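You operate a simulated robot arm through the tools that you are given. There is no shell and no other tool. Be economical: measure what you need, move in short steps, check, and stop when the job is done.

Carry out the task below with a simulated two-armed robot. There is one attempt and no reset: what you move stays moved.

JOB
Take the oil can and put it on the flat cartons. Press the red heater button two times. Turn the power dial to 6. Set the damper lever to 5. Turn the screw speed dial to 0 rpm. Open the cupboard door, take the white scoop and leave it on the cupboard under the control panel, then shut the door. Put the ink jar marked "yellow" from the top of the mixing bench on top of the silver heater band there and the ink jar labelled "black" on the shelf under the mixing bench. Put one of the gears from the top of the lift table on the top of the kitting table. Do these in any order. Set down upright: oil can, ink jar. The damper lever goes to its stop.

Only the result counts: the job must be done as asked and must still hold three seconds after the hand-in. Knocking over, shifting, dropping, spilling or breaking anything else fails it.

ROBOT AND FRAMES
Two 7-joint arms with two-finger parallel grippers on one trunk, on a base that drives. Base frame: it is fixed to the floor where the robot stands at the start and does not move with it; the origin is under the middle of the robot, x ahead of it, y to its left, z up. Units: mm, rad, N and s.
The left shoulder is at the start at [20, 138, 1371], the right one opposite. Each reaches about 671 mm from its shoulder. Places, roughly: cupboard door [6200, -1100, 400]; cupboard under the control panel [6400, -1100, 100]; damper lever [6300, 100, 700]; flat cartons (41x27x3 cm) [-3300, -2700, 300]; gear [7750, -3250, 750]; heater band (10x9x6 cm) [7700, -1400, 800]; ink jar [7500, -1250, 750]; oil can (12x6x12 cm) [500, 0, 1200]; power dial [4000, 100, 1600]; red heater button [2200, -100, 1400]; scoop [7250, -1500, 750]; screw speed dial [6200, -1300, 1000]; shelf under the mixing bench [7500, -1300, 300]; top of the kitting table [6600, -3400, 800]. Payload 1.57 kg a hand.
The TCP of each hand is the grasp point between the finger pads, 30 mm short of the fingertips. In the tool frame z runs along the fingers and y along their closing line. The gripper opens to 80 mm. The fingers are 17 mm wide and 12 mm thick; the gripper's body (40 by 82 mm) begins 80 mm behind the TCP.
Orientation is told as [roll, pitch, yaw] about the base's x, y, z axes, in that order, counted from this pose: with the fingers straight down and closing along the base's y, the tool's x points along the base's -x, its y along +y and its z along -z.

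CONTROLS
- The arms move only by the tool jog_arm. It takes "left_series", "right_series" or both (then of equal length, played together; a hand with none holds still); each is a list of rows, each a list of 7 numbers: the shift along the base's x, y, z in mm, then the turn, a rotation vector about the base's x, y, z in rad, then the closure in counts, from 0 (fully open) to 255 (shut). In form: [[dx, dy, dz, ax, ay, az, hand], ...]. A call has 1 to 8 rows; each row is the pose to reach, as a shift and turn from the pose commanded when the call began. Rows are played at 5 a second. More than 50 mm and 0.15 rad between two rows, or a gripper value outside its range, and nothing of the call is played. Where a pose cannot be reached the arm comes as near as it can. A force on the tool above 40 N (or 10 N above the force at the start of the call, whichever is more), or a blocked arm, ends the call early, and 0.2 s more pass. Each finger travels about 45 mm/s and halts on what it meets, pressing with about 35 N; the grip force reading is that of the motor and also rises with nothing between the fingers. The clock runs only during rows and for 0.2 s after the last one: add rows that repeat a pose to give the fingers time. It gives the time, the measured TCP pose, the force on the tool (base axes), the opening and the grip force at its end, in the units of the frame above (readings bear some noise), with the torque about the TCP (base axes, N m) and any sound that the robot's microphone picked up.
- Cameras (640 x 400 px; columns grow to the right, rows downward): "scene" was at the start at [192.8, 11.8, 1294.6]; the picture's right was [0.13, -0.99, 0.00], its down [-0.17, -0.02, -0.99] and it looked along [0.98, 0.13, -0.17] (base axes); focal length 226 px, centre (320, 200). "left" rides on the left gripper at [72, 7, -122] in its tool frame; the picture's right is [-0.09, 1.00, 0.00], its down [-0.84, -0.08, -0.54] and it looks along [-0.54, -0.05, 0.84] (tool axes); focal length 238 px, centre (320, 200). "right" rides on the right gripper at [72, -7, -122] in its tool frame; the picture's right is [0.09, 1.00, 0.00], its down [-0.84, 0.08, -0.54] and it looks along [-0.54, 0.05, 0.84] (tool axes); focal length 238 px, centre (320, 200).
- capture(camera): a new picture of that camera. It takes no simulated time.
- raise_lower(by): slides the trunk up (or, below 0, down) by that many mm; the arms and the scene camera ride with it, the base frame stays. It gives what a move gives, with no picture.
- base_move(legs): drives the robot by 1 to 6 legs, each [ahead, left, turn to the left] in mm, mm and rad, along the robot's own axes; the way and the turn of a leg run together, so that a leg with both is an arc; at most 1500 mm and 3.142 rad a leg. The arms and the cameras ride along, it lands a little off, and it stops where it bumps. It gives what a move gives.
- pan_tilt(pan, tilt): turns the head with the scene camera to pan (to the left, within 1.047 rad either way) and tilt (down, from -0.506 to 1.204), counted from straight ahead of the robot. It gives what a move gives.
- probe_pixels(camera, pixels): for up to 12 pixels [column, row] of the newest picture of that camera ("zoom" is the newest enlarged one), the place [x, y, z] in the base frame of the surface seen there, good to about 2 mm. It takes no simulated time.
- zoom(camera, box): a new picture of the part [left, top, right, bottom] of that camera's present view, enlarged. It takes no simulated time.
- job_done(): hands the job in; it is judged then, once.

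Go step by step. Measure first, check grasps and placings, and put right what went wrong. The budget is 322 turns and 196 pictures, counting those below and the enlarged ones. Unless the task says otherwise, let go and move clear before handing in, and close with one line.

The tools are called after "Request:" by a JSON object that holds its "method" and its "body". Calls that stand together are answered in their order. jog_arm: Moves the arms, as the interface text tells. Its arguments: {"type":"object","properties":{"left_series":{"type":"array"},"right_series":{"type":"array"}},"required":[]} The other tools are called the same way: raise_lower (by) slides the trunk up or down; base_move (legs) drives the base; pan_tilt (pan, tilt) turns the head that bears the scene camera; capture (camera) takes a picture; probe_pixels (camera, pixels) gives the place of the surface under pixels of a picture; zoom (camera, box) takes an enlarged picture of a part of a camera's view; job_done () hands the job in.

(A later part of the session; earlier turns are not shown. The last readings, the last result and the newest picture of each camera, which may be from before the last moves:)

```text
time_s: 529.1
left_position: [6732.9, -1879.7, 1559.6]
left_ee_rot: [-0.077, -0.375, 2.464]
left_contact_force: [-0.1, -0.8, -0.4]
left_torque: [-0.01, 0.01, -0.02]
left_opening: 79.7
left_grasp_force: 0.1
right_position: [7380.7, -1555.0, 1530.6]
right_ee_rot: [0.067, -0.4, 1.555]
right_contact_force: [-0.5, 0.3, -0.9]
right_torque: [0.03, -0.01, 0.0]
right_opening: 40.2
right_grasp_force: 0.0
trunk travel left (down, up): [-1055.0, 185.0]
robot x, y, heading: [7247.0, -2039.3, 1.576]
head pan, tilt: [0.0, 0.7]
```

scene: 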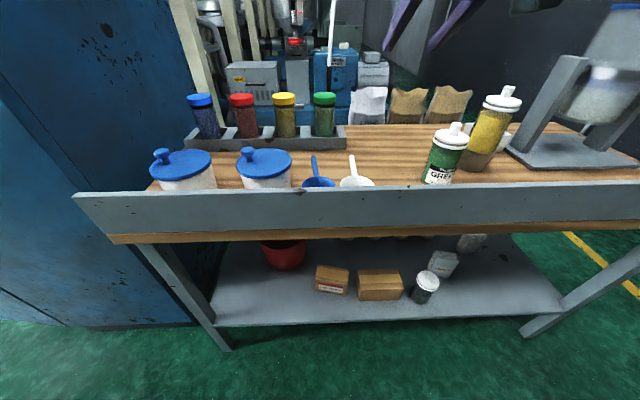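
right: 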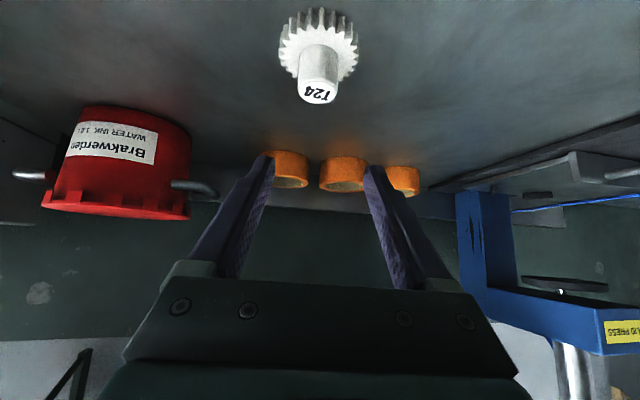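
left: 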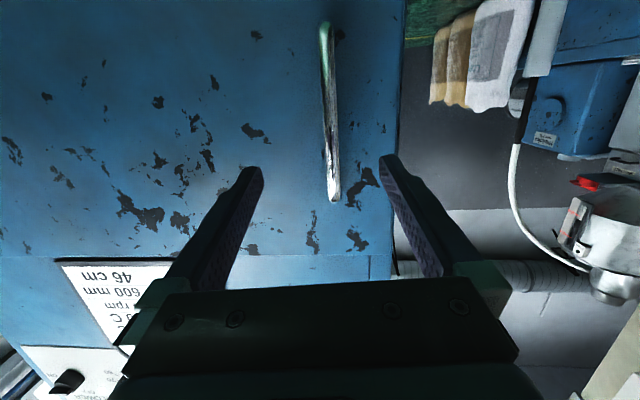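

Request:
{"method": "raise_lower", "body": {"by": -400}}

Request:
{"method": "raise_lower", "body": {"by": -220}}

Request:
{"method": "jog_arm", "body": {"right_series": [[2, 0, 0, 0, -0.03, 0, 127], [3, 0, 0, 0, -0.067, 0, 127], [3, 0, 0, 0, -0.067, 0, 127]]}}

Request:
{"method": "capture", "body": {"camera": "right"}}

```text
time_s: 533.0
left_position: [6731.7, -1880.7, 1160.1]
left_ee_rot: [-0.077, -0.376, 2.463]
left_contact_force: [0.9, -0.4, 0.3]
left_torque: [-0.01, 0.01, -0.01]
left_opening: 79.9
left_grasp_force: 0.1
right_position: [7380.1, -1553.3, 1130.6]
right_ee_rot: [0.066, -0.399, 1.556]
right_contact_force: [0.4, -0.1, -0.2]
right_torque: [0.04, 0.0, 0.01]
right_opening: 40.3
right_grasp_force: 0.1
trunk travel left (down, up): [-655.0, 585.0]
robot x, y, heading: [7243.6, -2040.7, 1.569]
head pan, tilt: [0.0, 0.7]
```

```text
time_s: 535.3
left_position: [6734.1, -1878.9, 940.8]
left_ee_rot: [-0.076, -0.376, 2.464]
left_contact_force: [0.2, -0.7, 0.7]
left_torque: [0.02, -0.01, 0.01]
left_opening: 79.9
left_grasp_force: 0.1
right_position: [7380.4, -1553.7, 909.9]
right_ee_rot: [0.065, -0.4, 1.555]
right_contact_force: [0.4, 0.0, 0.4]
right_torque: [-0.01, -0.02, -0.02]
right_opening: 40.3
right_grasp_force: 0.0
trunk travel left (down, up): [-435.0, 805.0]
robot x, y, heading: [7243.7, -2043.6, 1.568]
head pan, tilt: [0.0, 0.7]
```

```text
time_s: 536.1
left_position: [6732.2, -1880.6, 940.2]
left_ee_rot: [-0.076, -0.375, 2.462]
left_contact_force: [0.6, 0.2, 0.7]
left_torque: [-0.02, -0.03, -0.02]
left_opening: 80.2
left_grasp_force: 0.1
right_position: [7384.8, -1554.5, 910.5]
right_ee_rot: [-0.009, -0.401, 1.582]
right_contact_force: [-0.7, -0.1, 0.0]
right_torque: [0.0, 0.02, 0.01]
right_opening: 40.3
right_grasp_force: 0.1
trunk travel left (down, up): [-435.0, 805.0]
robot x, y, heading: [7246.1, -2038.1, 1.571]
head pan, tilt: [0.0, 0.7]
```

```text
56 pictures are left
```

right: 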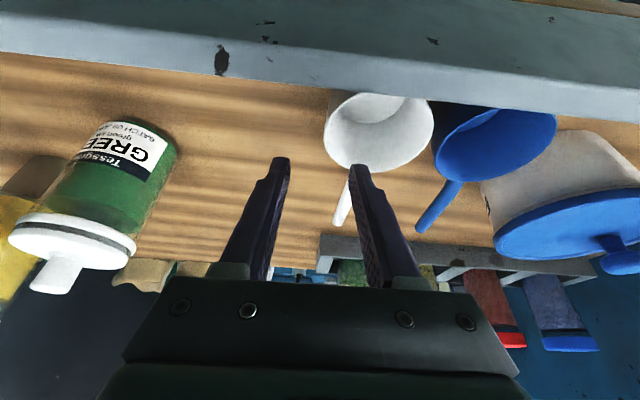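

Fingertips straddle the bowl's right wall line (col ≈322). Lower 64 mm and close.

Request:
{"method": "raise_lower", "body": {"by": -64}}

Request:
{"method": "jog_arm", "body": {"right_series": [[0, 0, 0, 0, 0, 0, 180], [0, 0, 0, 0, 0, 0, 255], [0, 0, 0, 0, 0, 0, 255], [0, 0, 0, 0, 0, 0, 255], [0, 0, 0, 0, 0, 0, 255]]}}

Request:
{"method": "capture", "body": {"camera": "right"}}

```text
time_s: 537.1
left_position: [6731.4, -1879.2, 877.1]
left_ee_rot: [-0.078, -0.377, 2.463]
left_contact_force: [0.4, 0.5, -0.5]
left_torque: [-0.01, 0.02, 0.02]
left_opening: 79.9
left_grasp_force: 0.1
right_position: [7384.5, -1554.1, 846.2]
right_ee_rot: [-0.007, -0.401, 1.583]
right_contact_force: [0.0, -0.4, 0.6]
right_torque: [-0.01, -0.01, -0.01]
right_opening: 40.3
right_grasp_force: 0.0
trunk travel left (down, up): [-371.0, 869.0]
robot x, y, heading: [7245.4, -2041.0, 1.574]
head pan, tilt: [0.0, 0.7]
```

```text
time_s: 538.3
left_position: [6731.8, -1879.6, 876.8]
left_ee_rot: [-0.079, -0.378, 2.464]
left_contact_force: [-0.3, 0.2, 0.0]
left_torque: [0.01, 0.01, 0.01]
left_opening: 79.9
left_grasp_force: 0.1
right_position: [7383.2, -1553.0, 846.1]
right_ee_rot: [-0.005, -0.404, 1.584]
right_contact_force: [-1.4, -0.6, 6.1]
right_torque: [0.06, 0.41, 0.03]
right_opening: 9.6
right_grasp_force: 28.3
trunk travel left (down, up): [-371.0, 869.0]
robot x, y, heading: [7246.5, -2041.5, 1.571]
head pan, tilt: [0.0, 0.7]
```

```text
55 pictures are left
```

right: 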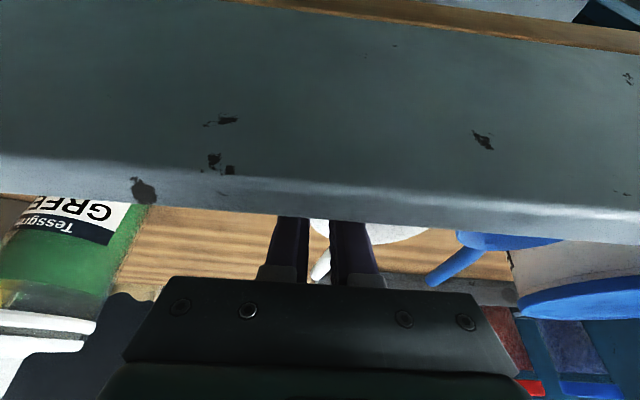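

Gripped (9.6 mm). Lift with the trunk and check.

Request:
{"method": "raise_lower", "body": {"by": 150}}

Request:
{"method": "capture", "body": {"camera": "right"}}

```text
time_s: 540.1
left_position: [6732.6, -1879.9, 1026.5]
left_ee_rot: [-0.077, -0.377, 2.464]
left_contact_force: [0.8, 0.1, -0.3]
left_torque: [-0.01, -0.03, -0.02]
left_opening: 80.2
left_grasp_force: 0.0
right_position: [7384.7, -1554.1, 995.2]
right_ee_rot: [-0.007, -0.398, 1.584]
right_contact_force: [0.4, -0.2, -0.3]
right_torque: [-0.02, -0.05, 0.01]
right_opening: 8.1
right_grasp_force: 27.4
trunk travel left (down, up): [-521.0, 719.0]
robot x, y, heading: [7247.5, -2034.9, 1.569]
head pan, tilt: [0.0, 0.7]
```

```text
54 pictures are left
```

right: 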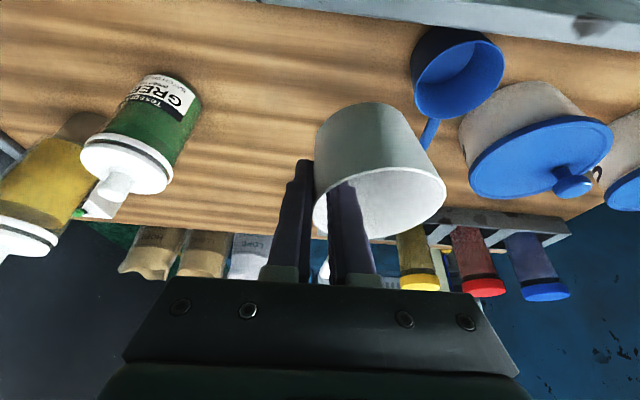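

The scoop is held level. Back away from the bench, bring the left arm half forward, then travel west in front of the cabinet.

Request:
{"method": "base_move", "body": {"legs": [[-400, 0, 0]]}}

Request:
{"method": "jog_arm", "body": {"left_series": [[19, 44, 0, 0, 0, -0.12, 0], [44, 86, 0, 0, 0, -0.24, 0], [73, 124, 0, 0, 0, -0.36, 0], [106, 159, 0, 0, 0, -0.48, 0], [143, 189, 0, 0, 0, -0.6, 0]]}}

Request:
{"method": "base_move", "body": {"legs": [[0, 1200, 0], [0, 1140, 0]]}}

Request:
{"method": "base_move", "body": {"legs": [[0, 0, -1.571]]}}

```text
time_s: 542.5
left_position: [6733.6, -2280.3, 1027.0]
left_ee_rot: [-0.077, -0.377, 2.468]
left_contact_force: [-0.5, -0.7, 1.1]
left_torque: [0.03, 0.03, 0.0]
left_opening: 80.0
left_grasp_force: 0.2
right_position: [7384.0, -1949.6, 994.6]
right_ee_rot: [-0.007, -0.399, 1.587]
right_contact_force: [-0.4, -0.2, 0.0]
right_torque: [-0.03, -0.07, 0.01]
right_opening: 8.2
right_grasp_force: 26.8
trunk travel left (down, up): [-521.0, 719.0]
robot x, y, heading: [7244.0, -2438.1, 1.574]
head pan, tilt: [0.0, 0.7]
```

```text
time_s: 544.0
left_position: [6874.9, -2102.6, 1003.3]
left_ee_rot: [-0.169, -0.313, 1.949]
left_contact_force: [-0.7, -0.3, 0.0]
left_torque: [0.0, 0.0, -0.01]
left_opening: 79.9
left_grasp_force: 0.0
right_position: [7383.7, -1949.1, 996.0]
right_ee_rot: [-0.008, -0.399, 1.587]
right_contact_force: [0.6, 0.4, 0.2]
right_torque: [-0.02, -0.02, -0.01]
right_opening: 8.1
right_grasp_force: 27.3
trunk travel left (down, up): [-521.0, 719.0]
robot x, y, heading: [7248.5, -2439.5, 1.578]
head pan, tilt: [0.0, 0.7]
stopped in row 5 (left hand): the arm was blocked; the commanded pose is now the measured one
```

```text
time_s: 555.5
left_position: [4518.6, -2140.5, 1002.9]
left_ee_rot: [-0.167, -0.311, 1.968]
left_contact_force: [-0.4, 0.3, 0.4]
left_torque: [0.02, -0.02, 0.0]
left_opening: 80.1
left_grasp_force: 0.1
right_position: [5023.8, -1980.1, 996.0]
right_ee_rot: [-0.008, -0.401, 1.607]
right_contact_force: [0.2, -0.7, -0.6]
right_torque: [-0.04, -0.05, -0.01]
right_opening: 7.8
right_grasp_force: 27.0
trunk travel left (down, up): [-521.0, 719.0]
robot x, y, heading: [4891.0, -2466.5, 1.599]
head pan, tilt: [0.0, 0.7]
```

```text
time_s: 559.6
left_position: [5209.0, -2079.3, 1003.8]
left_ee_rot: [-0.168, -0.311, 0.431]
left_contact_force: [0.2, 0.7, 0.4]
left_torque: [-0.01, 0.02, 0.01]
left_opening: 80.2
left_grasp_force: 0.0
right_position: [5388.6, -2580.4, 995.3]
right_ee_rot: [-0.007, -0.401, 0.072]
right_contact_force: [-0.4, 0.6, -0.3]
right_torque: [0.0, 0.02, -0.02]
right_opening: 8.0
right_grasp_force: 26.7
trunk travel left (down, up): [-521.0, 719.0]
robot x, y, heading: [4897.1, -2466.6, 0.061]
head pan, tilt: [0.0, 0.7]
```

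Request:
{"method": "base_move", "body": {"legs": [[-30, 0, -0.061], [0, 1490, 0]]}}

Request:
{"method": "pan_tilt", "body": {"pan": -0.1, "tilt": 0.45}}

Request:
{"method": "capture", "body": {"camera": "scene"}}

```text
time_s: 567.4
left_position: [5193.8, -624.9, 1004.2]
left_ee_rot: [-0.17, -0.312, 0.378]
left_contact_force: [0.4, 0.1, 0.1]
left_torque: [-0.01, -0.02, -0.01]
left_opening: 80.1
left_grasp_force: 0.0
right_position: [5347.0, -1133.7, 996.5]
right_ee_rot: [-0.007, -0.399, 0.018]
right_contact_force: [-0.3, 0.4, -0.4]
right_torque: [-0.02, 0.04, 0.05]
right_opening: 7.3
right_grasp_force: 26.6
trunk travel left (down, up): [-521.0, 719.0]
robot x, y, heading: [4859.7, -994.9, 0.01]
head pan, tilt: [0.0, 0.7]
```

```text
time_s: 568.2
left_position: [5193.1, -624.4, 1002.9]
left_ee_rot: [-0.17, -0.31, 0.376]
left_contact_force: [0.0, -0.7, 0.0]
left_torque: [0.0, 0.0, -0.01]
left_opening: 80.0
left_grasp_force: 0.1
right_position: [5346.4, -1134.1, 996.6]
right_ee_rot: [-0.007, -0.399, 0.018]
right_contact_force: [-0.1, -0.1, -0.4]
right_torque: [-0.02, 0.04, 0.02]
right_opening: 7.3
right_grasp_force: 26.5
trunk travel left (down, up): [-521.0, 719.0]
robot x, y, heading: [4857.9, -999.1, 0.005]
head pan, tilt: [-0.099, 0.45]
```

```text
53 pictures are left
```

scene: 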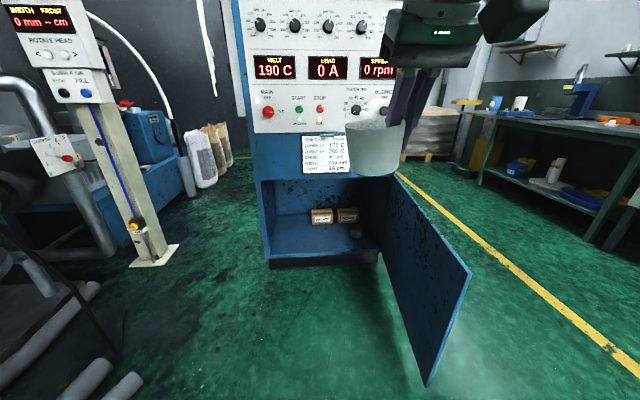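

Request:
{"method": "probe_pixels", "body": {"camera": "scene", "pixels": [[300, 248], [300, 235], [330, 245], [320, 216], [348, 215], [290, 220], [268, 240], [430, 380], [470, 280], [385, 240], [365, 245], [356, 233]]}}

Request:
{"method": "zoom", "body": {"camera": "scene", "box": [0, 100, 140, 230]}}

```text
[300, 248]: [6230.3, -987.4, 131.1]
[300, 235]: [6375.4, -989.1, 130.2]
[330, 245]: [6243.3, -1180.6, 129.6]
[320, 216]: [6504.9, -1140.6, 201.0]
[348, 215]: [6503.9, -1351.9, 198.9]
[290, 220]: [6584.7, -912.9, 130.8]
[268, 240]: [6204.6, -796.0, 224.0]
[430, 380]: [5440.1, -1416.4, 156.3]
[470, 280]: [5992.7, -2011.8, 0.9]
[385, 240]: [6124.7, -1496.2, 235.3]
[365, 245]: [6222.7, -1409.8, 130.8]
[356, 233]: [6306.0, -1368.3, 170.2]
```

```text
3.08 times, centred on (70, 165) of scene
```

zoom: 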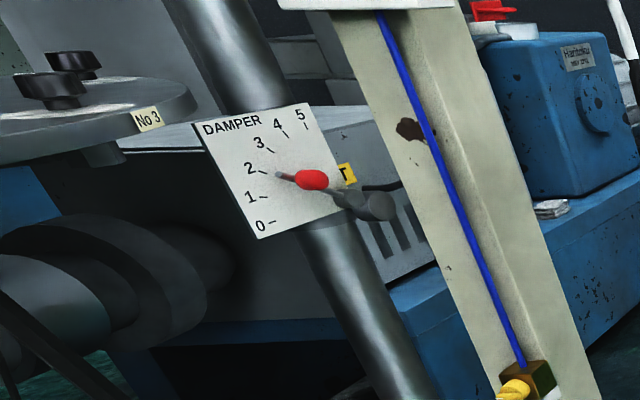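

Cupboard floor is z=130, free in front (x 6200–6450). I'll lower the trunk and the hand to entry height first, here in the open.

Request:
{"method": "raise_lower", "body": {"by": -400}}

Request:
{"method": "raise_lower", "body": {"by": -119}}

Request:
{"method": "jog_arm", "body": {"right_series": [[-5, 0, -42, 0, 0, 0, 255], [-10, 0, -84, 0, 0, 0, 255], [-15, 0, -126, 0, 0, 0, 255], [-18, 0, -168, 0, 0, 0, 255], [-20, 0, -210, 0, 0, 0, 255], [-20, 0, -235, 0, 0, 0, 255]]}}

Request:
{"method": "base_move", "body": {"legs": [[500, 10, 0]]}}

Request:
{"method": "capture", "body": {"camera": "scene"}}

```text
time_s: 572.0
left_position: [5194.3, -624.2, 603.1]
left_ee_rot: [-0.171, -0.311, 0.376]
left_contact_force: [-0.1, -1.1, 0.9]
left_torque: [-0.01, 0.01, -0.01]
left_opening: 79.9
left_grasp_force: 0.2
right_position: [5346.9, -1133.0, 597.0]
right_ee_rot: [-0.008, -0.402, 0.018]
right_contact_force: [-0.6, 0.9, -0.3]
right_torque: [-0.05, 0.02, 0.0]
right_opening: 7.0
right_grasp_force: 26.8
trunk travel left (down, up): [-121.0, 1119.0]
robot x, y, heading: [4860.8, -995.2, 0.007]
head pan, tilt: [-0.099, 0.45]
```

```text
time_s: 573.5
left_position: [5195.1, -624.9, 484.3]
left_ee_rot: [-0.171, -0.311, 0.377]
left_contact_force: [1.0, 0.8, 0.4]
left_torque: [-0.01, 0.0, -0.03]
left_opening: 80.0
left_grasp_force: 0.0
right_position: [5346.9, -1133.3, 477.6]
right_ee_rot: [-0.007, -0.401, 0.016]
right_contact_force: [0.8, -0.8, -0.6]
right_torque: [-0.01, 0.03, -0.05]
right_opening: 7.0
right_grasp_force: 26.4
trunk travel left (down, up): [-2.0, 1238.0]
robot x, y, heading: [4865.4, -993.8, 0.009]
head pan, tilt: [-0.099, 0.45]
```

```text
time_s: 574.9
left_position: [5194.7, -625.7, 484.9]
left_ee_rot: [-0.17, -0.314, 0.379]
left_contact_force: [-0.1, -0.1, 0.1]
left_torque: [0.01, -0.04, -0.01]
left_opening: 79.9
left_grasp_force: 0.1
right_position: [5326.2, -1134.1, 240.5]
right_ee_rot: [-0.007, -0.403, 0.017]
right_contact_force: [-0.3, 0.1, 0.5]
right_torque: [0.01, 0.02, -0.01]
right_opening: 7.0
right_grasp_force: 26.6
trunk travel left (down, up): [-2.0, 1238.0]
robot x, y, heading: [4860.6, -997.3, 0.008]
head pan, tilt: [-0.099, 0.45]
```

```text
time_s: 577.8
left_position: [5692.7, -620.6, 484.2]
left_ee_rot: [-0.169, -0.311, 0.36]
left_contact_force: [-0.3, -0.1, 0.4]
left_torque: [0.02, 0.0, 0.02]
left_opening: 80.1
left_grasp_force: 0.0
right_position: [5814.7, -1133.8, 240.4]
right_ee_rot: [-0.006, -0.4, 0.0]
right_contact_force: [0.1, 0.6, -0.9]
right_torque: [-0.03, 0.05, 0.01]
right_opening: 7.3
right_grasp_force: 26.4
trunk travel left (down, up): [-2.0, 1238.0]
robot x, y, heading: [5353.8, -986.0, -0.011]
head pan, tilt: [-0.099, 0.45]
```

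```text
51 pictures are left
```

scene: 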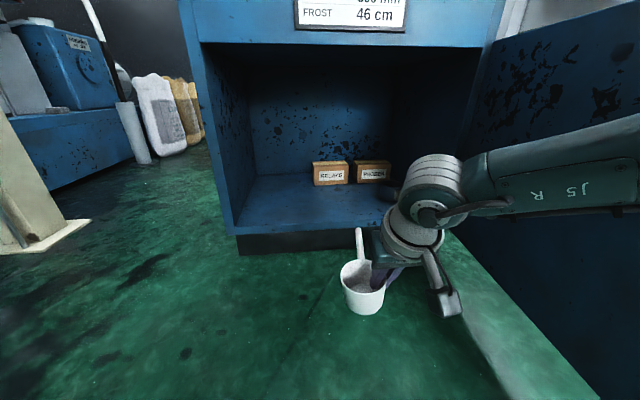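

Good. Continue into the opening in steps.

Request:
{"method": "base_move", "body": {"legs": [[390, 0, 0.011]]}}

Request:
{"method": "capture", "body": {"camera": "scene"}}

```text
time_s: 580.2
left_position: [6079.3, -621.7, 484.2]
left_ee_rot: [-0.17, -0.31, 0.369]
left_contact_force: [0.2, -0.4, -0.2]
left_torque: [0.01, -0.01, -0.02]
left_opening: 80.3
left_grasp_force: 0.0
right_position: [6205.1, -1132.2, 239.3]
right_ee_rot: [-0.006, -0.398, 0.009]
right_contact_force: [-1.5, -0.4, -1.1]
right_torque: [-0.04, -0.01, -0.01]
right_opening: 7.0
right_grasp_force: 26.1
trunk travel left (down, up): [-2.0, 1238.0]
robot x, y, heading: [5742.6, -989.6, 0.004]
head pan, tilt: [-0.099, 0.45]
```

```text
50 pictures are left
```

scene: 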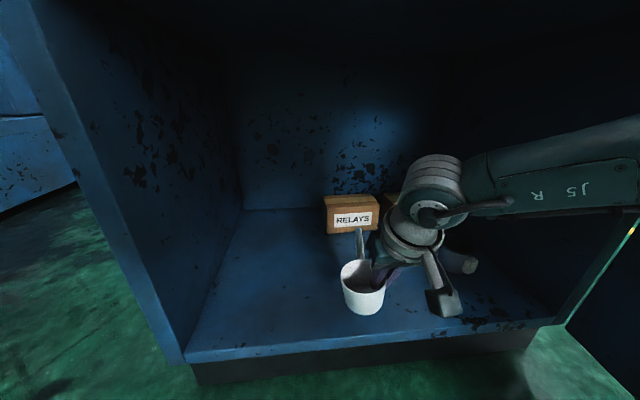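

Inside the opening. A further 35 mm, then lower the scoop onto the floor.

Request:
{"method": "base_move", "body": {"legs": [[35, -15, 0]]}}

Request:
{"method": "jog_arm", "body": {"right_series": [[0, 0, -20, 0, 0, 0, 255], [0, 0, -40, 0, 0, 0, 255], [0, 0, -52, 0, 0, 0, 255], [0, 0, -58, 0, 0, 0, 255], [0, 0, -58, 0, 0, 0, 255]]}}

```text
time_s: 581.1
left_position: [6110.9, -633.2, 483.5]
left_ee_rot: [-0.166, -0.308, 0.366]
left_contact_force: [-0.7, 0.2, 0.7]
left_torque: [-0.02, -0.04, -0.02]
left_opening: 79.9
left_grasp_force: 0.0
right_position: [6236.2, -1145.7, 238.5]
right_ee_rot: [-0.004, -0.396, 0.007]
right_contact_force: [0.1, 0.7, -1.7]
right_torque: [-0.07, -0.03, -0.01]
right_opening: 6.7
right_grasp_force: 26.1
trunk travel left (down, up): [-2.0, 1238.0]
robot x, y, heading: [5778.9, -1001.1, -0.002]
head pan, tilt: [-0.099, 0.45]
```

```text
time_s: 582.3
left_position: [6116.8, -637.8, 484.8]
left_ee_rot: [-0.168, -0.31, 0.364]
left_contact_force: [0.6, -0.5, -0.8]
left_torque: [0.0, -0.01, 0.02]
left_opening: 80.1
left_grasp_force: 0.0
right_position: [6242.9, -1150.0, 184.1]
right_ee_rot: [-0.008, -0.401, 0.007]
right_contact_force: [-2.6, -1.7, 9.3]
right_torque: [0.42, 0.22, 0.11]
right_opening: 6.5
right_grasp_force: 26.6
trunk travel left (down, up): [-2.0, 1238.0]
robot x, y, heading: [5778.3, -1003.7, -0.003]
head pan, tilt: [-0.099, 0.45]
```

Contact at z≈184. Look before releasing.

Request:
{"method": "capture", "body": {"camera": "scene"}}

```text
49 pictures are left
```

scene: 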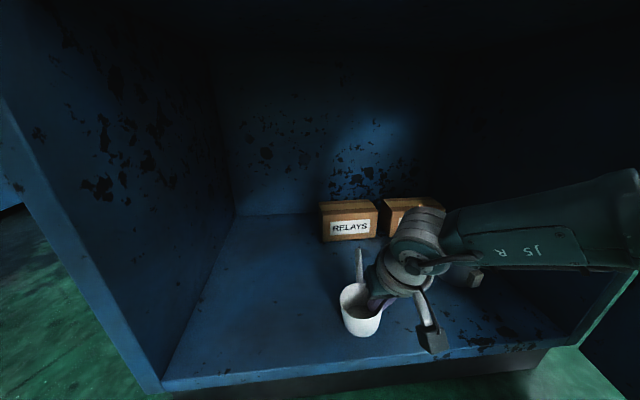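

Well inside. Open to ~35 mm, lift the fingers straight up, then retreat.

Request:
{"method": "jog_arm", "body": {"right_series": [[0, 0, -1, 0, 0, 0, 220], [0, 0, -1, 0, 0, 0, 170], [0, 0, -1, 0, 0, 0, 145], [0, 0, -1, 0, 0, 0, 145], [0, 0, 25, 0, 0, 0, 145], [0, 0, 60, 0, 0, 0, 145], [-10, 0, 100, 0, 0, 0, 145], [-10, 0, 130, 0, 0, 0, 145]]}}

Request:
{"method": "base_move", "body": {"legs": [[-200, 0, 0]]}}

Request:
{"method": "capture", "body": {"camera": "scene"}}

```text
time_s: 584.1
left_position: [6116.0, -637.3, 484.0]
left_ee_rot: [-0.169, -0.311, 0.367]
left_contact_force: [0.9, 0.0, 0.6]
left_torque: [-0.01, 0.01, 0.01]
left_opening: 79.8
left_grasp_force: 0.0
right_position: [6235.0, -1147.9, 316.4]
right_ee_rot: [-0.007, -0.399, 0.007]
right_contact_force: [-0.2, -0.2, -0.3]
right_torque: [0.01, -0.02, 0.0]
right_opening: 34.4
right_grasp_force: 0.1
trunk travel left (down, up): [-2.0, 1238.0]
robot x, y, heading: [5779.3, -1004.2, -0.001]
head pan, tilt: [-0.099, 0.45]
```

```text
time_s: 585.7
left_position: [5916.1, -636.9, 483.8]
left_ee_rot: [-0.171, -0.31, 0.368]
left_contact_force: [0.9, 0.7, 1.0]
left_torque: [0.0, 0.01, 0.03]
left_opening: 79.9
left_grasp_force: 0.1
right_position: [6032.2, -1147.8, 316.1]
right_ee_rot: [-0.007, -0.401, 0.004]
right_contact_force: [0.2, 0.3, 0.1]
right_torque: [0.0, 0.04, -0.01]
right_opening: 34.4
right_grasp_force: 0.0
trunk travel left (down, up): [-2.0, 1238.0]
robot x, y, heading: [5575.7, -1001.1, -0.006]
head pan, tilt: [-0.099, 0.45]
```

```text
48 pictures are left
```

scene: 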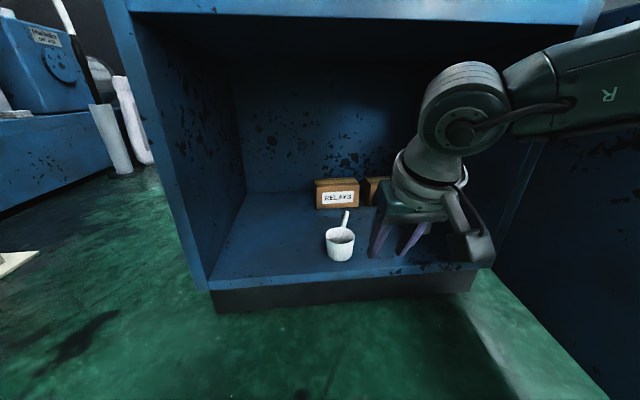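

The scoop stands in the cupboard. To shut the door I'll push its outer face with the closed left hand at z≈615 (above the handle), following the hinge arc. First drive around to the door's outside.

Request:
{"method": "base_move", "body": {"legs": [[-690, 0, 0]]}}

Request:
{"method": "base_move", "body": {"legs": [[0, -790, 0], [0, 0, 0.315]]}}

Request:
{"method": "jog_arm", "body": {"left_series": [[24, -23, -14, 0, 0, -0.136, 0], [47, -46, -28, 0, 0, -0.272, 100], [71, -69, -43, 0, 0, -0.408, 255], [94, -92, -57, 0, 0, -0.544, 255], [118, -115, -71, 0, 0, -0.68, 255]]}}

Request:
{"method": "jog_arm", "body": {"left_series": [[43, -9, 3, 0, -0.139, 0, 255], [83, -18, 10, 0, -0.278, 0, 255], [121, -27, 20, 0, -0.417, 0, 255], [156, -36, 34, 0, -0.556, 0, 255], [188, -45, 52, 0, -0.695, 0, 255], [216, -54, 71, 0, -0.834, 0, 255], [240, -63, 92, 0, -0.973, 0, 255], [259, -72, 114, 0, -1.112, 0, 255]]}}

```text
time_s: 589.5
left_position: [5225.6, -634.6, 485.0]
left_ee_rot: [-0.17, -0.311, 0.365]
left_contact_force: [-0.9, -0.8, 0.6]
left_torque: [0.0, 0.02, 0.0]
left_opening: 79.9
left_grasp_force: 0.1
right_position: [5342.3, -1144.9, 315.6]
right_ee_rot: [-0.006, -0.401, 0.004]
right_contact_force: [0.5, 0.3, -0.8]
right_torque: [0.01, 0.03, 0.02]
right_opening: 34.5
right_grasp_force: 0.0
trunk travel left (down, up): [-2.0, 1238.0]
robot x, y, heading: [4885.3, -1000.6, -0.005]
head pan, tilt: [-0.099, 0.45]
```

```text
time_s: 594.9
left_position: [5088.2, -1354.4, 485.1]
left_ee_rot: [-0.17, -0.31, 0.683]
left_contact_force: [-0.6, -0.1, -0.5]
left_torque: [0.02, 0.02, 0.01]
left_opening: 79.9
left_grasp_force: 0.0
right_position: [5359.9, -1803.1, 315.3]
right_ee_rot: [-0.007, -0.398, 0.322]
right_contact_force: [0.2, -0.8, 0.3]
right_torque: [0.0, 0.0, -0.01]
right_opening: 34.4
right_grasp_force: 0.0
trunk travel left (down, up): [-2.0, 1238.0]
robot x, y, heading: [4878.7, -1808.2, 0.307]
head pan, tilt: [-0.099, 0.45]
```

```text
time_s: 595.5
left_position: [5123.1, -1395.7, 437.2]
left_ee_rot: [-0.348, -0.279, 0.583]
left_contact_force: [-0.5, 0.4, -0.1]
left_torque: [-0.04, -0.04, 0.0]
left_opening: 45.3
left_grasp_force: 0.4
right_position: [5359.1, -1802.8, 316.8]
right_ee_rot: [-0.009, -0.402, 0.325]
right_contact_force: [0.1, 0.4, 0.2]
right_torque: [0.0, 0.0, -0.01]
right_opening: 34.6
right_grasp_force: 0.0
trunk travel left (down, up): [-2.0, 1238.0]
robot x, y, heading: [4883.0, -1808.4, 0.312]
head pan, tilt: [-0.099, 0.45]
stopped in row 3 (left hand): the arm was blocked; the commanded pose is now the measured one
```

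```text
time_s: 596.1
left_position: [5189.2, -1389.3, 439.2]
left_ee_rot: [-0.646, -0.464, 0.829]
left_contact_force: [-1.5, 0.3, 0.3]
left_torque: [0.0, 0.01, 0.04]
left_opening: 0.0
left_grasp_force: 8.4
right_position: [5358.8, -1803.1, 316.1]
right_ee_rot: [-0.009, -0.402, 0.323]
right_contact_force: [0.6, -0.2, -0.8]
right_torque: [0.0, 0.0, -0.02]
right_opening: 34.3
right_grasp_force: 0.2
trunk travel left (down, up): [-2.0, 1238.0]
robot x, y, heading: [4880.3, -1806.3, 0.315]
head pan, tilt: [-0.099, 0.45]
stopped in row 3 (left hand): the arm was blocked; the commanded pose is now the measured one
```

The left arm was folded at a limit. I'll extend it forward first, then level it.

Request:
{"method": "jog_arm", "body": {"left_series": [[35, -18, -6, 0, 0, 0, 255], [70, -37, -13, 0, 0, 0, 255], [105, -55, -20, 0, 0, 0, 255], [140, -74, -26, 0, 0, 0, 255], [170, -92, -33, 0, 0, 0, 255], [200, -110, -40, 0, 0, 0, 255]]}}

Request:
{"method": "jog_arm", "body": {"left_series": [[15, -8, 22, 0.004, -0.109, 0.026, 255], [30, -17, 44, 0.008, -0.217, 0.051, 255], [45, -25, 66, 0.012, -0.326, 0.077, 255], [58, -33, 88, 0.015, -0.435, 0.103, 255], [70, -40, 108, 0.019, -0.543, 0.128, 255], [80, -45, 128, 0.023, -0.652, 0.154, 255]]}}

```text
time_s: 596.7
left_position: [5206.2, -1366.7, 417.4]
left_ee_rot: [-0.749, -0.395, 1.056]
left_contact_force: [0.3, -0.7, -0.3]
left_torque: [0.0, 0.01, 0.02]
left_opening: 0.0
left_grasp_force: 21.5
right_position: [5359.7, -1802.7, 315.8]
right_ee_rot: [-0.01, -0.401, 0.322]
right_contact_force: [-0.1, -0.8, -0.3]
right_torque: [0.0, 0.05, 0.04]
right_opening: 34.7
right_grasp_force: 0.1
trunk travel left (down, up): [-2.0, 1238.0]
robot x, y, heading: [4882.2, -1807.8, 0.31]
head pan, tilt: [-0.099, 0.45]
stopped in row 2 (left hand): the arm was blocked; the commanded pose is now the measured one
```

```text
time_s: 597.3
left_position: [5189.8, -1342.2, 420.9]
left_ee_rot: [-1.061, -0.292, 1.455]
left_contact_force: [-0.2, 0.2, -0.1]
left_torque: [0.0, 0.03, 0.02]
left_opening: 0.0
left_grasp_force: 20.7
right_position: [5359.0, -1802.4, 315.8]
right_ee_rot: [-0.009, -0.401, 0.321]
right_contact_force: [0.2, 0.0, 0.4]
right_torque: [-0.02, 0.0, -0.01]
right_opening: 34.2
right_grasp_force: 0.1
trunk travel left (down, up): [-2.0, 1238.0]
robot x, y, heading: [4882.1, -1808.8, 0.315]
head pan, tilt: [-0.099, 0.45]
stopped in row 3 (left hand): the arm was blocked; the commanded pose is now the measured one
```

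Request:
{"method": "jog_arm", "body": {"left_series": [[25, -30, 0, 0, 0, 0, 255], [50, -60, 5, 0, 0, 0, 255], [75, -90, 10, 0, 0, 0, 255], [105, -115, 15, 0, 0, 0, 255], [135, -140, 20, 0, 0, 0, 255], [165, -160, 25, 0, 0, 0, 255]]}}

```text
time_s: 597.8
left_position: [5181.8, -1342.5, 402.6]
left_ee_rot: [-1.112, -0.148, 1.651]
left_contact_force: [-0.2, 0.3, 0.5]
left_torque: [-0.02, -0.01, -0.01]
left_opening: 0.0
left_grasp_force: 21.7
right_position: [5359.8, -1804.1, 315.4]
right_ee_rot: [-0.01, -0.402, 0.323]
right_contact_force: [-0.6, 0.1, 0.5]
right_torque: [-0.02, -0.01, 0.02]
right_opening: 34.6
right_grasp_force: 0.1
trunk travel left (down, up): [-2.0, 1238.0]
robot x, y, heading: [4879.5, -1810.3, 0.312]
head pan, tilt: [-0.099, 0.45]
stopped in row 2 (left hand): the arm was blocked; the commanded pose is now the measured one
```

The left arm is stuck at a limit out to the side (harmless there). I'll use the right arm instead: turn the body to −0.31 and set the right hand pointing forward.

Request:
{"method": "base_move", "body": {"legs": [[-60, 0, 0], [0, 0, -0.622]]}}

Request:
{"method": "jog_arm", "body": {"right_series": [[0, 0, 0, 0, 0, 0.1, 255], [0, 0, 0, 0, 0, 0.2, 255], [0, 0, 0, 0, 0, 0.3, 255], [0, 0, 0, 0, 0, 0.3, 255]]}}

Request:
{"method": "jog_arm", "body": {"right_series": [[38, 1, 20, 0, -0.146, 0, 255], [75, 3, 44, 0, -0.292, 0, 255], [107, 4, 72, 0, -0.438, 0, 255], [136, 5, 104, 0, -0.584, 0, 255], [160, 6, 138, 0, -0.73, 0, 255], [181, 8, 173, 0, -0.876, 0, 255], [196, 9, 211, 0, -1.02, 0, 255]]}}

Request:
{"method": "raise_lower", "body": {"by": 95}}

```text
time_s: 600.5
left_position: [5345.0, -1629.6, 405.0]
left_ee_rot: [-1.114, -0.147, 1.016]
left_contact_force: [-1.5, -0.1, -0.2]
left_torque: [0.02, 0.02, 0.0]
left_opening: 0.1
left_grasp_force: 21.3
right_position: [5213.9, -2105.3, 315.6]
right_ee_rot: [-0.01, -0.4, -0.314]
right_contact_force: [-0.4, 0.8, 0.8]
right_torque: [-0.02, 0.0, -0.03]
right_opening: 34.4
right_grasp_force: 0.1
trunk travel left (down, up): [-2.0, 1238.0]
robot x, y, heading: [4824.4, -1824.9, -0.326]
head pan, tilt: [-0.099, 0.45]
```

```text
time_s: 601.5
left_position: [5344.8, -1629.8, 405.1]
left_ee_rot: [-1.114, -0.146, 1.016]
left_contact_force: [0.9, -0.1, -0.2]
left_torque: [0.0, -0.01, 0.01]
left_opening: 0.0
left_grasp_force: 21.7
right_position: [5212.9, -2106.6, 315.6]
right_ee_rot: [-0.009, -0.402, -0.013]
right_contact_force: [0.4, -0.2, 0.5]
right_torque: [0.0, -0.02, 0.03]
right_opening: 0.0
right_grasp_force: 21.0
trunk travel left (down, up): [-2.0, 1238.0]
robot x, y, heading: [4827.7, -1825.6, -0.323]
head pan, tilt: [-0.099, 0.45]
```

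```text
time_s: 603.1
left_position: [5344.6, -1627.4, 404.0]
left_ee_rot: [-1.115, -0.148, 1.015]
left_contact_force: [-0.1, 0.2, -0.2]
left_torque: [0.01, -0.01, 0.0]
left_opening: 0.0
left_grasp_force: 21.3
right_position: [5412.3, -2095.6, 522.8]
right_ee_rot: [0.053, -1.42, -0.068]
right_contact_force: [-0.6, 0.5, -0.4]
right_torque: [-0.02, -0.03, -0.02]
right_opening: 0.0
right_grasp_force: 21.6
trunk travel left (down, up): [-2.0, 1238.0]
robot x, y, heading: [4827.5, -1825.6, -0.32]
head pan, tilt: [-0.099, 0.45]
```

```text
time_s: 604.4
left_position: [5345.0, -1629.6, 498.9]
left_ee_rot: [-1.116, -0.147, 1.017]
left_contact_force: [0.8, -0.4, -0.8]
left_torque: [0.01, -0.01, 0.01]
left_opening: 0.0
left_grasp_force: 20.9
right_position: [5411.4, -2100.1, 620.1]
right_ee_rot: [0.072, -1.421, -0.088]
right_contact_force: [-0.2, 0.2, 0.8]
right_torque: [-0.02, 0.0, 0.02]
right_opening: 0.2
right_grasp_force: 21.8
trunk travel left (down, up): [-97.0, 1143.0]
robot x, y, heading: [4826.3, -1827.2, -0.324]
head pan, tilt: [-0.099, 0.45]
```

Right hand is ready at z 620. Move to the door's outer face.

Request:
{"method": "base_move", "body": {"legs": [[-192, 542, 0]]}}

Request:
{"method": "base_move", "body": {"legs": [[148, 60, 0]]}}

Request:
{"method": "pan_tilt", "body": {"pan": 0.1, "tilt": 0.35}}

Request:
{"method": "capture", "body": {"camera": "scene"}}

```text
time_s: 607.8
left_position: [5348.8, -1034.6, 499.3]
left_ee_rot: [-1.117, -0.146, 1.012]
left_contact_force: [-0.5, 0.0, 0.6]
left_torque: [0.0, -0.02, -0.02]
left_opening: 0.1
left_grasp_force: 20.8
right_position: [5414.0, -1503.8, 621.4]
right_ee_rot: [0.072, -1.422, -0.089]
right_contact_force: [0.8, 0.2, -0.3]
right_torque: [-0.03, 0.02, 0.0]
right_opening: 0.2
right_grasp_force: 21.3
trunk travel left (down, up): [-97.0, 1143.0]
robot x, y, heading: [4830.5, -1225.8, -0.325]
head pan, tilt: [-0.099, 0.45]
```

```text
time_s: 609.2
left_position: [5504.8, -1023.2, 497.8]
left_ee_rot: [-1.112, -0.145, 1.015]
left_contact_force: [-0.8, 0.2, 0.3]
left_torque: [-0.01, -0.02, 0.02]
left_opening: 0.1
left_grasp_force: 21.3
right_position: [5569.7, -1492.7, 620.0]
right_ee_rot: [0.073, -1.42, -0.09]
right_contact_force: [-0.2, -0.7, 1.3]
right_torque: [-0.01, 0.04, 0.01]
right_opening: 0.0
right_grasp_force: 21.3
trunk travel left (down, up): [-97.0, 1143.0]
robot x, y, heading: [4987.4, -1218.7, -0.328]
head pan, tilt: [-0.099, 0.45]
```

```text
time_s: 609.9
left_position: [5506.3, -1022.6, 499.1]
left_ee_rot: [-1.115, -0.147, 1.014]
left_contact_force: [-0.9, 0.2, 0.4]
left_torque: [-0.05, 0.01, 0.01]
left_opening: 0.2
left_grasp_force: 21.6
right_position: [5572.8, -1493.0, 619.9]
right_ee_rot: [0.073, -1.42, -0.089]
right_contact_force: [0.0, 0.1, -1.1]
right_torque: [0.03, 0.0, 0.01]
right_opening: 0.0
right_grasp_force: 21.7
trunk travel left (down, up): [-97.0, 1143.0]
robot x, y, heading: [4988.2, -1221.0, -0.325]
head pan, tilt: [0.099, 0.351]
```

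```text
47 pictures are left
```

scene: 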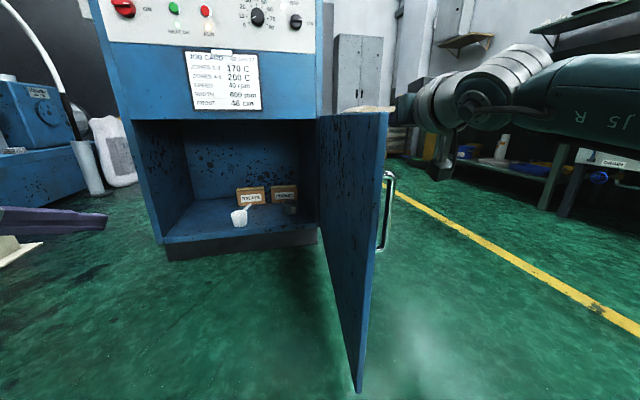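

Hand is alongside the door's outer face. Lower 8 mm and push along the arc, step by step.

Request:
{"method": "raise_lower", "body": {"by": -9}}

Request:
{"method": "base_move", "body": {"legs": [[-19, 158, 0]]}}

Request:
{"method": "base_move", "body": {"legs": [[32, 113, 0]]}}

Request:
{"method": "capture", "body": {"camera": "scene"}}

```text
time_s: 610.5
left_position: [5506.1, -1024.4, 489.6]
left_ee_rot: [-1.115, -0.148, 1.014]
left_contact_force: [0.5, -0.1, -0.6]
left_torque: [0.0, 0.01, 0.0]
left_opening: 0.0
left_grasp_force: 21.8
right_position: [5571.6, -1492.1, 611.5]
right_ee_rot: [0.075, -1.421, -0.09]
right_contact_force: [-0.2, -0.4, -0.7]
right_torque: [0.0, 0.02, -0.02]
right_opening: 0.0
right_grasp_force: 21.2
trunk travel left (down, up): [-88.0, 1152.0]
robot x, y, heading: [4982.9, -1216.8, -0.326]
head pan, tilt: [0.099, 0.351]
```

```text
time_s: 611.9
left_position: [5538.5, -863.5, 488.8]
left_ee_rot: [-1.114, -0.144, 1.021]
left_contact_force: [0.0, 0.3, 0.3]
left_torque: [0.03, -0.02, 0.02]
left_opening: 0.0
left_grasp_force: 21.3
right_position: [5606.2, -1333.4, 611.8]
right_ee_rot: [0.063, -1.42, -0.075]
right_contact_force: [0.4, -0.1, -0.3]
right_torque: [0.0, 0.02, 0.03]
right_opening: 0.0
right_grasp_force: 21.7
trunk travel left (down, up): [-88.0, 1152.0]
robot x, y, heading: [5017.2, -1060.9, -0.323]
head pan, tilt: [0.099, 0.351]
```

```text
time_s: 613.1
left_position: [5602.4, -764.1, 489.1]
left_ee_rot: [-1.112, -0.144, 1.019]
left_contact_force: [0.6, -0.3, 0.3]
left_torque: [-0.02, -0.04, 0.01]
left_opening: 0.0
left_grasp_force: 21.1
right_position: [5670.2, -1233.7, 609.7]
right_ee_rot: [0.059, -1.417, -0.074]
right_contact_force: [0.4, -0.6, 0.4]
right_torque: [-0.04, -0.01, 0.02]
right_opening: 0.0
right_grasp_force: 20.9
trunk travel left (down, up): [-88.0, 1152.0]
robot x, y, heading: [5083.9, -961.6, -0.319]
head pan, tilt: [0.099, 0.351]
```

```text
46 pictures are left
```

scene: 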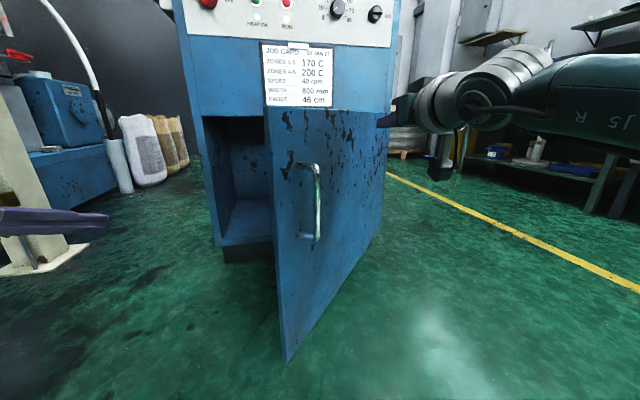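

Door closing well. Continue along the arc.

Request:
{"method": "base_move", "body": {"legs": [[55, 93, 0], [69, 84, 0]]}}

Request:
{"method": "base_move", "body": {"legs": [[79, 70, 0]]}}

Request:
{"method": "base_move", "body": {"legs": [[80, 45, 0]]}}

Request:
{"method": "capture", "body": {"camera": "scene"}}

```text
time_s: 615.1
left_position: [5780.7, -653.8, 487.1]
left_ee_rot: [-1.121, -0.137, 1.018]
left_contact_force: [0.4, 0.6, -0.2]
left_torque: [0.02, 0.01, 0.01]
left_opening: 0.1
left_grasp_force: 21.3
right_position: [5848.7, -1123.5, 614.8]
right_ee_rot: [-0.011, -1.422, -0.005]
right_contact_force: [-0.8, -0.7, 0.3]
right_torque: [0.01, 0.02, -0.01]
right_opening: 0.1
right_grasp_force: 21.4
trunk travel left (down, up): [-88.0, 1152.0]
robot x, y, heading: [5261.5, -834.4, -0.322]
head pan, tilt: [0.099, 0.351]
```

```text
time_s: 616.3
left_position: [5879.5, -596.0, 489.3]
left_ee_rot: [-1.112, -0.146, 1.013]
left_contact_force: [0.1, 0.6, 0.0]
left_torque: [0.01, 0.02, 0.03]
left_opening: 0.0
left_grasp_force: 21.9
right_position: [5946.1, -1066.1, 610.5]
right_ee_rot: [0.075, -1.422, -0.095]
right_contact_force: [0.0, -0.5, -0.2]
right_torque: [0.01, -0.06, -0.06]
right_opening: 0.0
right_grasp_force: 20.5
trunk travel left (down, up): [-88.0, 1152.0]
robot x, y, heading: [5360.9, -792.8, -0.328]
head pan, tilt: [0.099, 0.351]
```

```text
time_s: 617.4
left_position: [5964.9, -581.4, 487.9]
left_ee_rot: [-1.113, -0.145, 1.015]
left_contact_force: [-0.3, 0.4, 0.1]
left_torque: [-0.01, 0.0, -0.02]
left_opening: 0.1
left_grasp_force: 21.4
right_position: [6032.6, -1050.5, 610.8]
right_ee_rot: [0.068, -1.42, -0.083]
right_contact_force: [-0.5, -0.2, -0.4]
right_torque: [0.02, -0.07, -0.01]
right_opening: 0.2
right_grasp_force: 21.5
trunk travel left (down, up): [-88.0, 1152.0]
robot x, y, heading: [5445.4, -781.4, -0.321]
head pan, tilt: [0.099, 0.351]
```

```text
45 pictures are left
```

scene: 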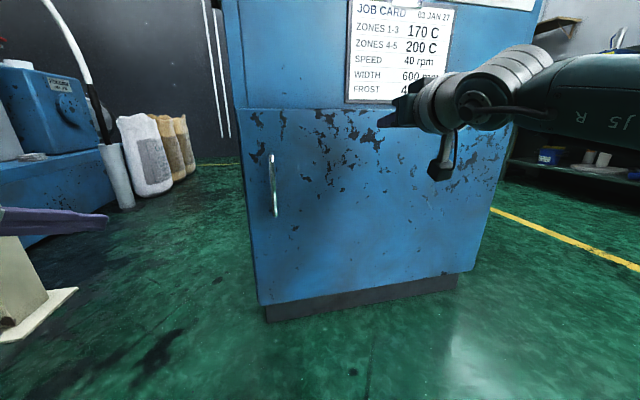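

Request:
{"method": "probe_pixels", "body": {"camera": "scene", "pixels": [[262, 260], [255, 130], [465, 250], [480, 150], [250, 95], [330, 200], [265, 310]]}}

```text
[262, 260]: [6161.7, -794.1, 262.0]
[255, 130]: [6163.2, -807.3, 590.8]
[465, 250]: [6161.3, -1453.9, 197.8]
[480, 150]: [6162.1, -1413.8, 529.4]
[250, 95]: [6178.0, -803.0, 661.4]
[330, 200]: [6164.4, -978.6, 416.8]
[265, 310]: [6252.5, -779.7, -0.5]
```

The door is fully shut (x≈6162 at both ends). Only the damper remains. From the west its spot is unreachable for my base (cable and cabinet corner), so I'll try the east side, around the mixing bench. First retreat to the south aisle.

Request:
{"method": "base_move", "body": {"legs": [[-420, -140, 0]]}}

Request:
{"method": "base_move", "body": {"legs": [[0, -1400, 0], [0, 0, 0.322]]}}

Request:
{"method": "raise_lower", "body": {"by": 400}}

Request:
{"method": "base_move", "body": {"legs": [[1500, 0, 0], [1350, 0, 0]]}}

Request:
{"method": "pan_tilt", "body": {"pan": 0.5, "tilt": 0.35}}

Request:
{"method": "capture", "body": {"camera": "scene"}}

```text
time_s: 618.8
left_position: [5888.9, -603.3, 501.0]
left_ee_rot: [-1.14, -0.15, 1.004]
left_contact_force: [0.1, -0.3, 0.1]
left_torque: [0.01, 0.0, 0.01]
left_opening: 0.1
left_grasp_force: 21.4
right_position: [5945.1, -1074.6, 628.7]
right_ee_rot: [0.004, -1.446, -0.036]
right_contact_force: [0.2, 1.1, -0.4]
right_torque: [0.0, 0.01, -0.01]
right_opening: 0.1
right_grasp_force: 21.0
trunk travel left (down, up): [-88.0, 1152.0]
robot x, y, heading: [5332.2, -781.0, -0.338]
head pan, tilt: [0.099, 0.351]
stopped in leg 1: the robot was blocked; the commanded pose is now the measured one
```

```text
time_s: 627.0
left_position: [5297.5, -1785.0, 490.1]
left_ee_rot: [-1.113, -0.147, 1.35]
left_contact_force: [0.4, 0.8, -0.1]
left_torque: [-0.02, -0.01, 0.01]
left_opening: 0.0
left_grasp_force: 21.1
right_position: [5514.4, -2207.7, 611.7]
right_ee_rot: [0.065, -1.418, 0.253]
right_contact_force: [0.3, 0.4, 0.0]
right_torque: [0.0, 0.01, 0.04]
right_opening: 0.0
right_grasp_force: 21.1
trunk travel left (down, up): [-88.0, 1152.0]
robot x, y, heading: [4872.9, -2138.3, 0.011]
head pan, tilt: [0.099, 0.351]
```

```text
time_s: 630.8
left_position: [5296.6, -1784.5, 888.3]
left_ee_rot: [-1.113, -0.146, 1.352]
left_contact_force: [-0.5, 0.2, -0.1]
left_torque: [0.02, -0.01, -0.02]
left_opening: 0.0
left_grasp_force: 21.5
right_position: [5514.9, -2206.9, 1012.3]
right_ee_rot: [0.067, -1.42, 0.252]
right_contact_force: [0.2, 0.3, -0.5]
right_torque: [0.03, -0.01, -0.01]
right_opening: 0.0
right_grasp_force: 21.4
trunk travel left (down, up): [-488.0, 752.0]
robot x, y, heading: [4872.3, -2140.4, 0.009]
head pan, tilt: [0.099, 0.351]
```

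```text
time_s: 645.0
left_position: [8266.0, -1889.2, 889.2]
left_ee_rot: [-1.115, -0.146, 1.292]
left_contact_force: [-0.6, 0.0, 1.0]
left_torque: [0.0, 0.0, 0.03]
left_opening: 0.0
left_grasp_force: 21.6
right_position: [8458.1, -2324.0, 1011.5]
right_ee_rot: [0.066, -1.42, 0.192]
right_contact_force: [0.2, -1.0, 0.6]
right_torque: [0.0, -0.01, -0.03]
right_opening: 0.0
right_grasp_force: 20.8
trunk travel left (down, up): [-488.0, 752.0]
robot x, y, heading: [7819.9, -2218.1, -0.047]
head pan, tilt: [0.099, 0.351]
```

```text
time_s: 645.9
left_position: [8266.8, -1889.1, 889.1]
left_ee_rot: [-1.114, -0.146, 1.292]
left_contact_force: [0.3, 0.0, 0.2]
left_torque: [0.02, -0.02, -0.03]
left_opening: 0.0
left_grasp_force: 21.3
right_position: [8458.6, -2324.0, 1012.2]
right_ee_rot: [0.067, -1.421, 0.193]
right_contact_force: [-0.4, 0.4, 0.5]
right_torque: [0.02, 0.04, 0.01]
right_opening: 0.0
right_grasp_force: 21.3
trunk travel left (down, up): [-488.0, 752.0]
robot x, y, heading: [7820.8, -2217.9, -0.044]
head pan, tilt: [0.499, 0.351]
```

```text
44 pictures are left
```

scene: 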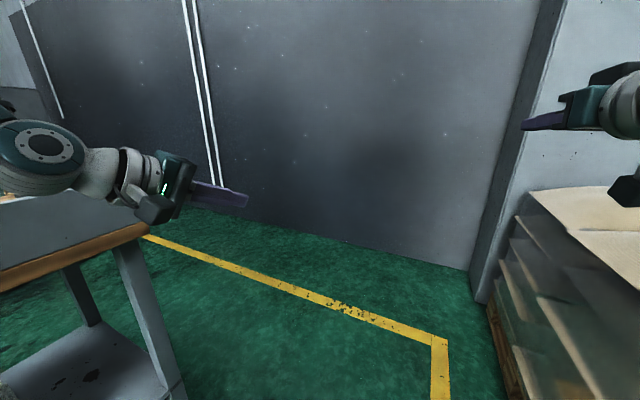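

Request:
{"method": "probe_pixels", "body": {"camera": "scene", "pixels": [[220, 205], [350, 250], [465, 268], [170, 245], [440, 345], [125, 240], [180, 385], [70, 290], [500, 320], [30, 230]]}}

```text
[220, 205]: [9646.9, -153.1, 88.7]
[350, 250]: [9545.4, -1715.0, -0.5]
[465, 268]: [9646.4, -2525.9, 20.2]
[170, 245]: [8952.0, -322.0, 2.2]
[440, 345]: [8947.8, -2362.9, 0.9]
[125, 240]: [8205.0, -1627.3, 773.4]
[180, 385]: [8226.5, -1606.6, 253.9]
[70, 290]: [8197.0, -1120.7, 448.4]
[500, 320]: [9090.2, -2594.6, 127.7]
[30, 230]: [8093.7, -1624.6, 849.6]
```

There's a wide corridor east of the bench (wall at x=9646). I'll go around: east, north, then face west and look.

Request:
{"method": "base_move", "body": {"legs": [[0, 0, 0.045], [1080, 0, 0], [0, 1450, 0], [0, 380, 0]]}}

Request:
{"method": "base_move", "body": {"legs": [[0, 0, 1.57], [0, 0, 1.57]]}}

Request:
{"method": "pan_tilt", "body": {"pan": 0, "tilt": 0.3}}

Request:
{"method": "capture", "body": {"camera": "scene"}}

```text
time_s: 660.7
left_position: [9263.4, 7.7, 889.0]
left_ee_rot: [-1.11, -0.147, 1.37]
left_contact_force: [-0.6, 0.6, 0.1]
left_torque: [-0.02, 0.0, -0.03]
left_opening: 0.0
left_grasp_force: 21.5
right_position: [9489.3, -410.6, 1009.9]
right_ee_rot: [0.069, -1.422, 0.27]
right_contact_force: [0.4, -0.1, 0.6]
right_torque: [-0.03, 0.0, -0.01]
right_opening: 0.1
right_grasp_force: 21.3
trunk travel left (down, up): [-488.0, 752.0]
robot x, y, heading: [8846.5, -357.3, 0.031]
head pan, tilt: [0.499, 0.351]
```

```text
time_s: 668.9
left_position: [8440.4, -737.2, 888.9]
left_ee_rot: [-1.113, -0.147, -1.738]
left_contact_force: [-1.1, -0.2, 0.2]
left_torque: [0.02, -0.01, 0.01]
left_opening: 0.0
left_grasp_force: 21.6
right_position: [8199.5, -327.3, 1010.8]
right_ee_rot: [0.066, -1.421, -2.835]
right_contact_force: [-0.1, -0.5, 0.6]
right_torque: [-0.02, -0.03, 0.0]
right_opening: 0.0
right_grasp_force: 20.4
trunk travel left (down, up): [-488.0, 752.0]
robot x, y, heading: [8848.2, -355.4, -3.071]
head pan, tilt: [0.499, 0.351]
```

```text
time_s: 669.8
left_position: [8441.1, -736.8, 889.3]
left_ee_rot: [-1.112, -0.148, -1.736]
left_contact_force: [-0.7, 0.8, -0.6]
left_torque: [0.01, -0.02, 0.0]
left_opening: 0.0
left_grasp_force: 21.2
right_position: [8200.1, -326.1, 1011.7]
right_ee_rot: [0.064, -1.42, -2.832]
right_contact_force: [0.1, 0.4, -0.6]
right_torque: [-0.03, 0.01, 0.0]
right_opening: 0.1
right_grasp_force: 21.3
trunk travel left (down, up): [-488.0, 752.0]
robot x, y, heading: [8846.1, -359.4, -3.078]
head pan, tilt: [0.0, 0.3]
```

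```text
43 pictures are left
```

scene: 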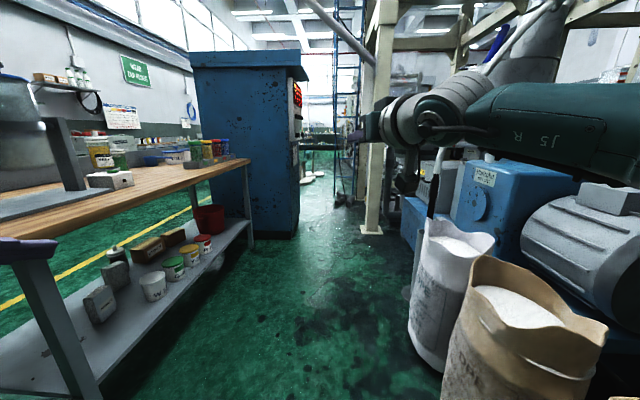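

Request:
{"method": "probe_pixels", "body": {"camera": "scene", "pixels": [[440, 300], [415, 310], [500, 350], [450, 380], [375, 225], [270, 225], [240, 235], [60, 390], [230, 215], [400, 235], [290, 60], [410, 210]]}}

```text
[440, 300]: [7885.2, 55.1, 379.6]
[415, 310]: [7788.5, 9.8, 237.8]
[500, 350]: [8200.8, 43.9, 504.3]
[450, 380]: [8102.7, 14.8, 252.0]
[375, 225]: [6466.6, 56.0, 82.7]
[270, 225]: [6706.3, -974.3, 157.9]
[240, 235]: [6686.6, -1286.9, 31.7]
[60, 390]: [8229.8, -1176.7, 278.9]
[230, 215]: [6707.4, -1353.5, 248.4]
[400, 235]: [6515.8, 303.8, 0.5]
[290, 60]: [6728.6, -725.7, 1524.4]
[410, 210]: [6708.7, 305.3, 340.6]
```

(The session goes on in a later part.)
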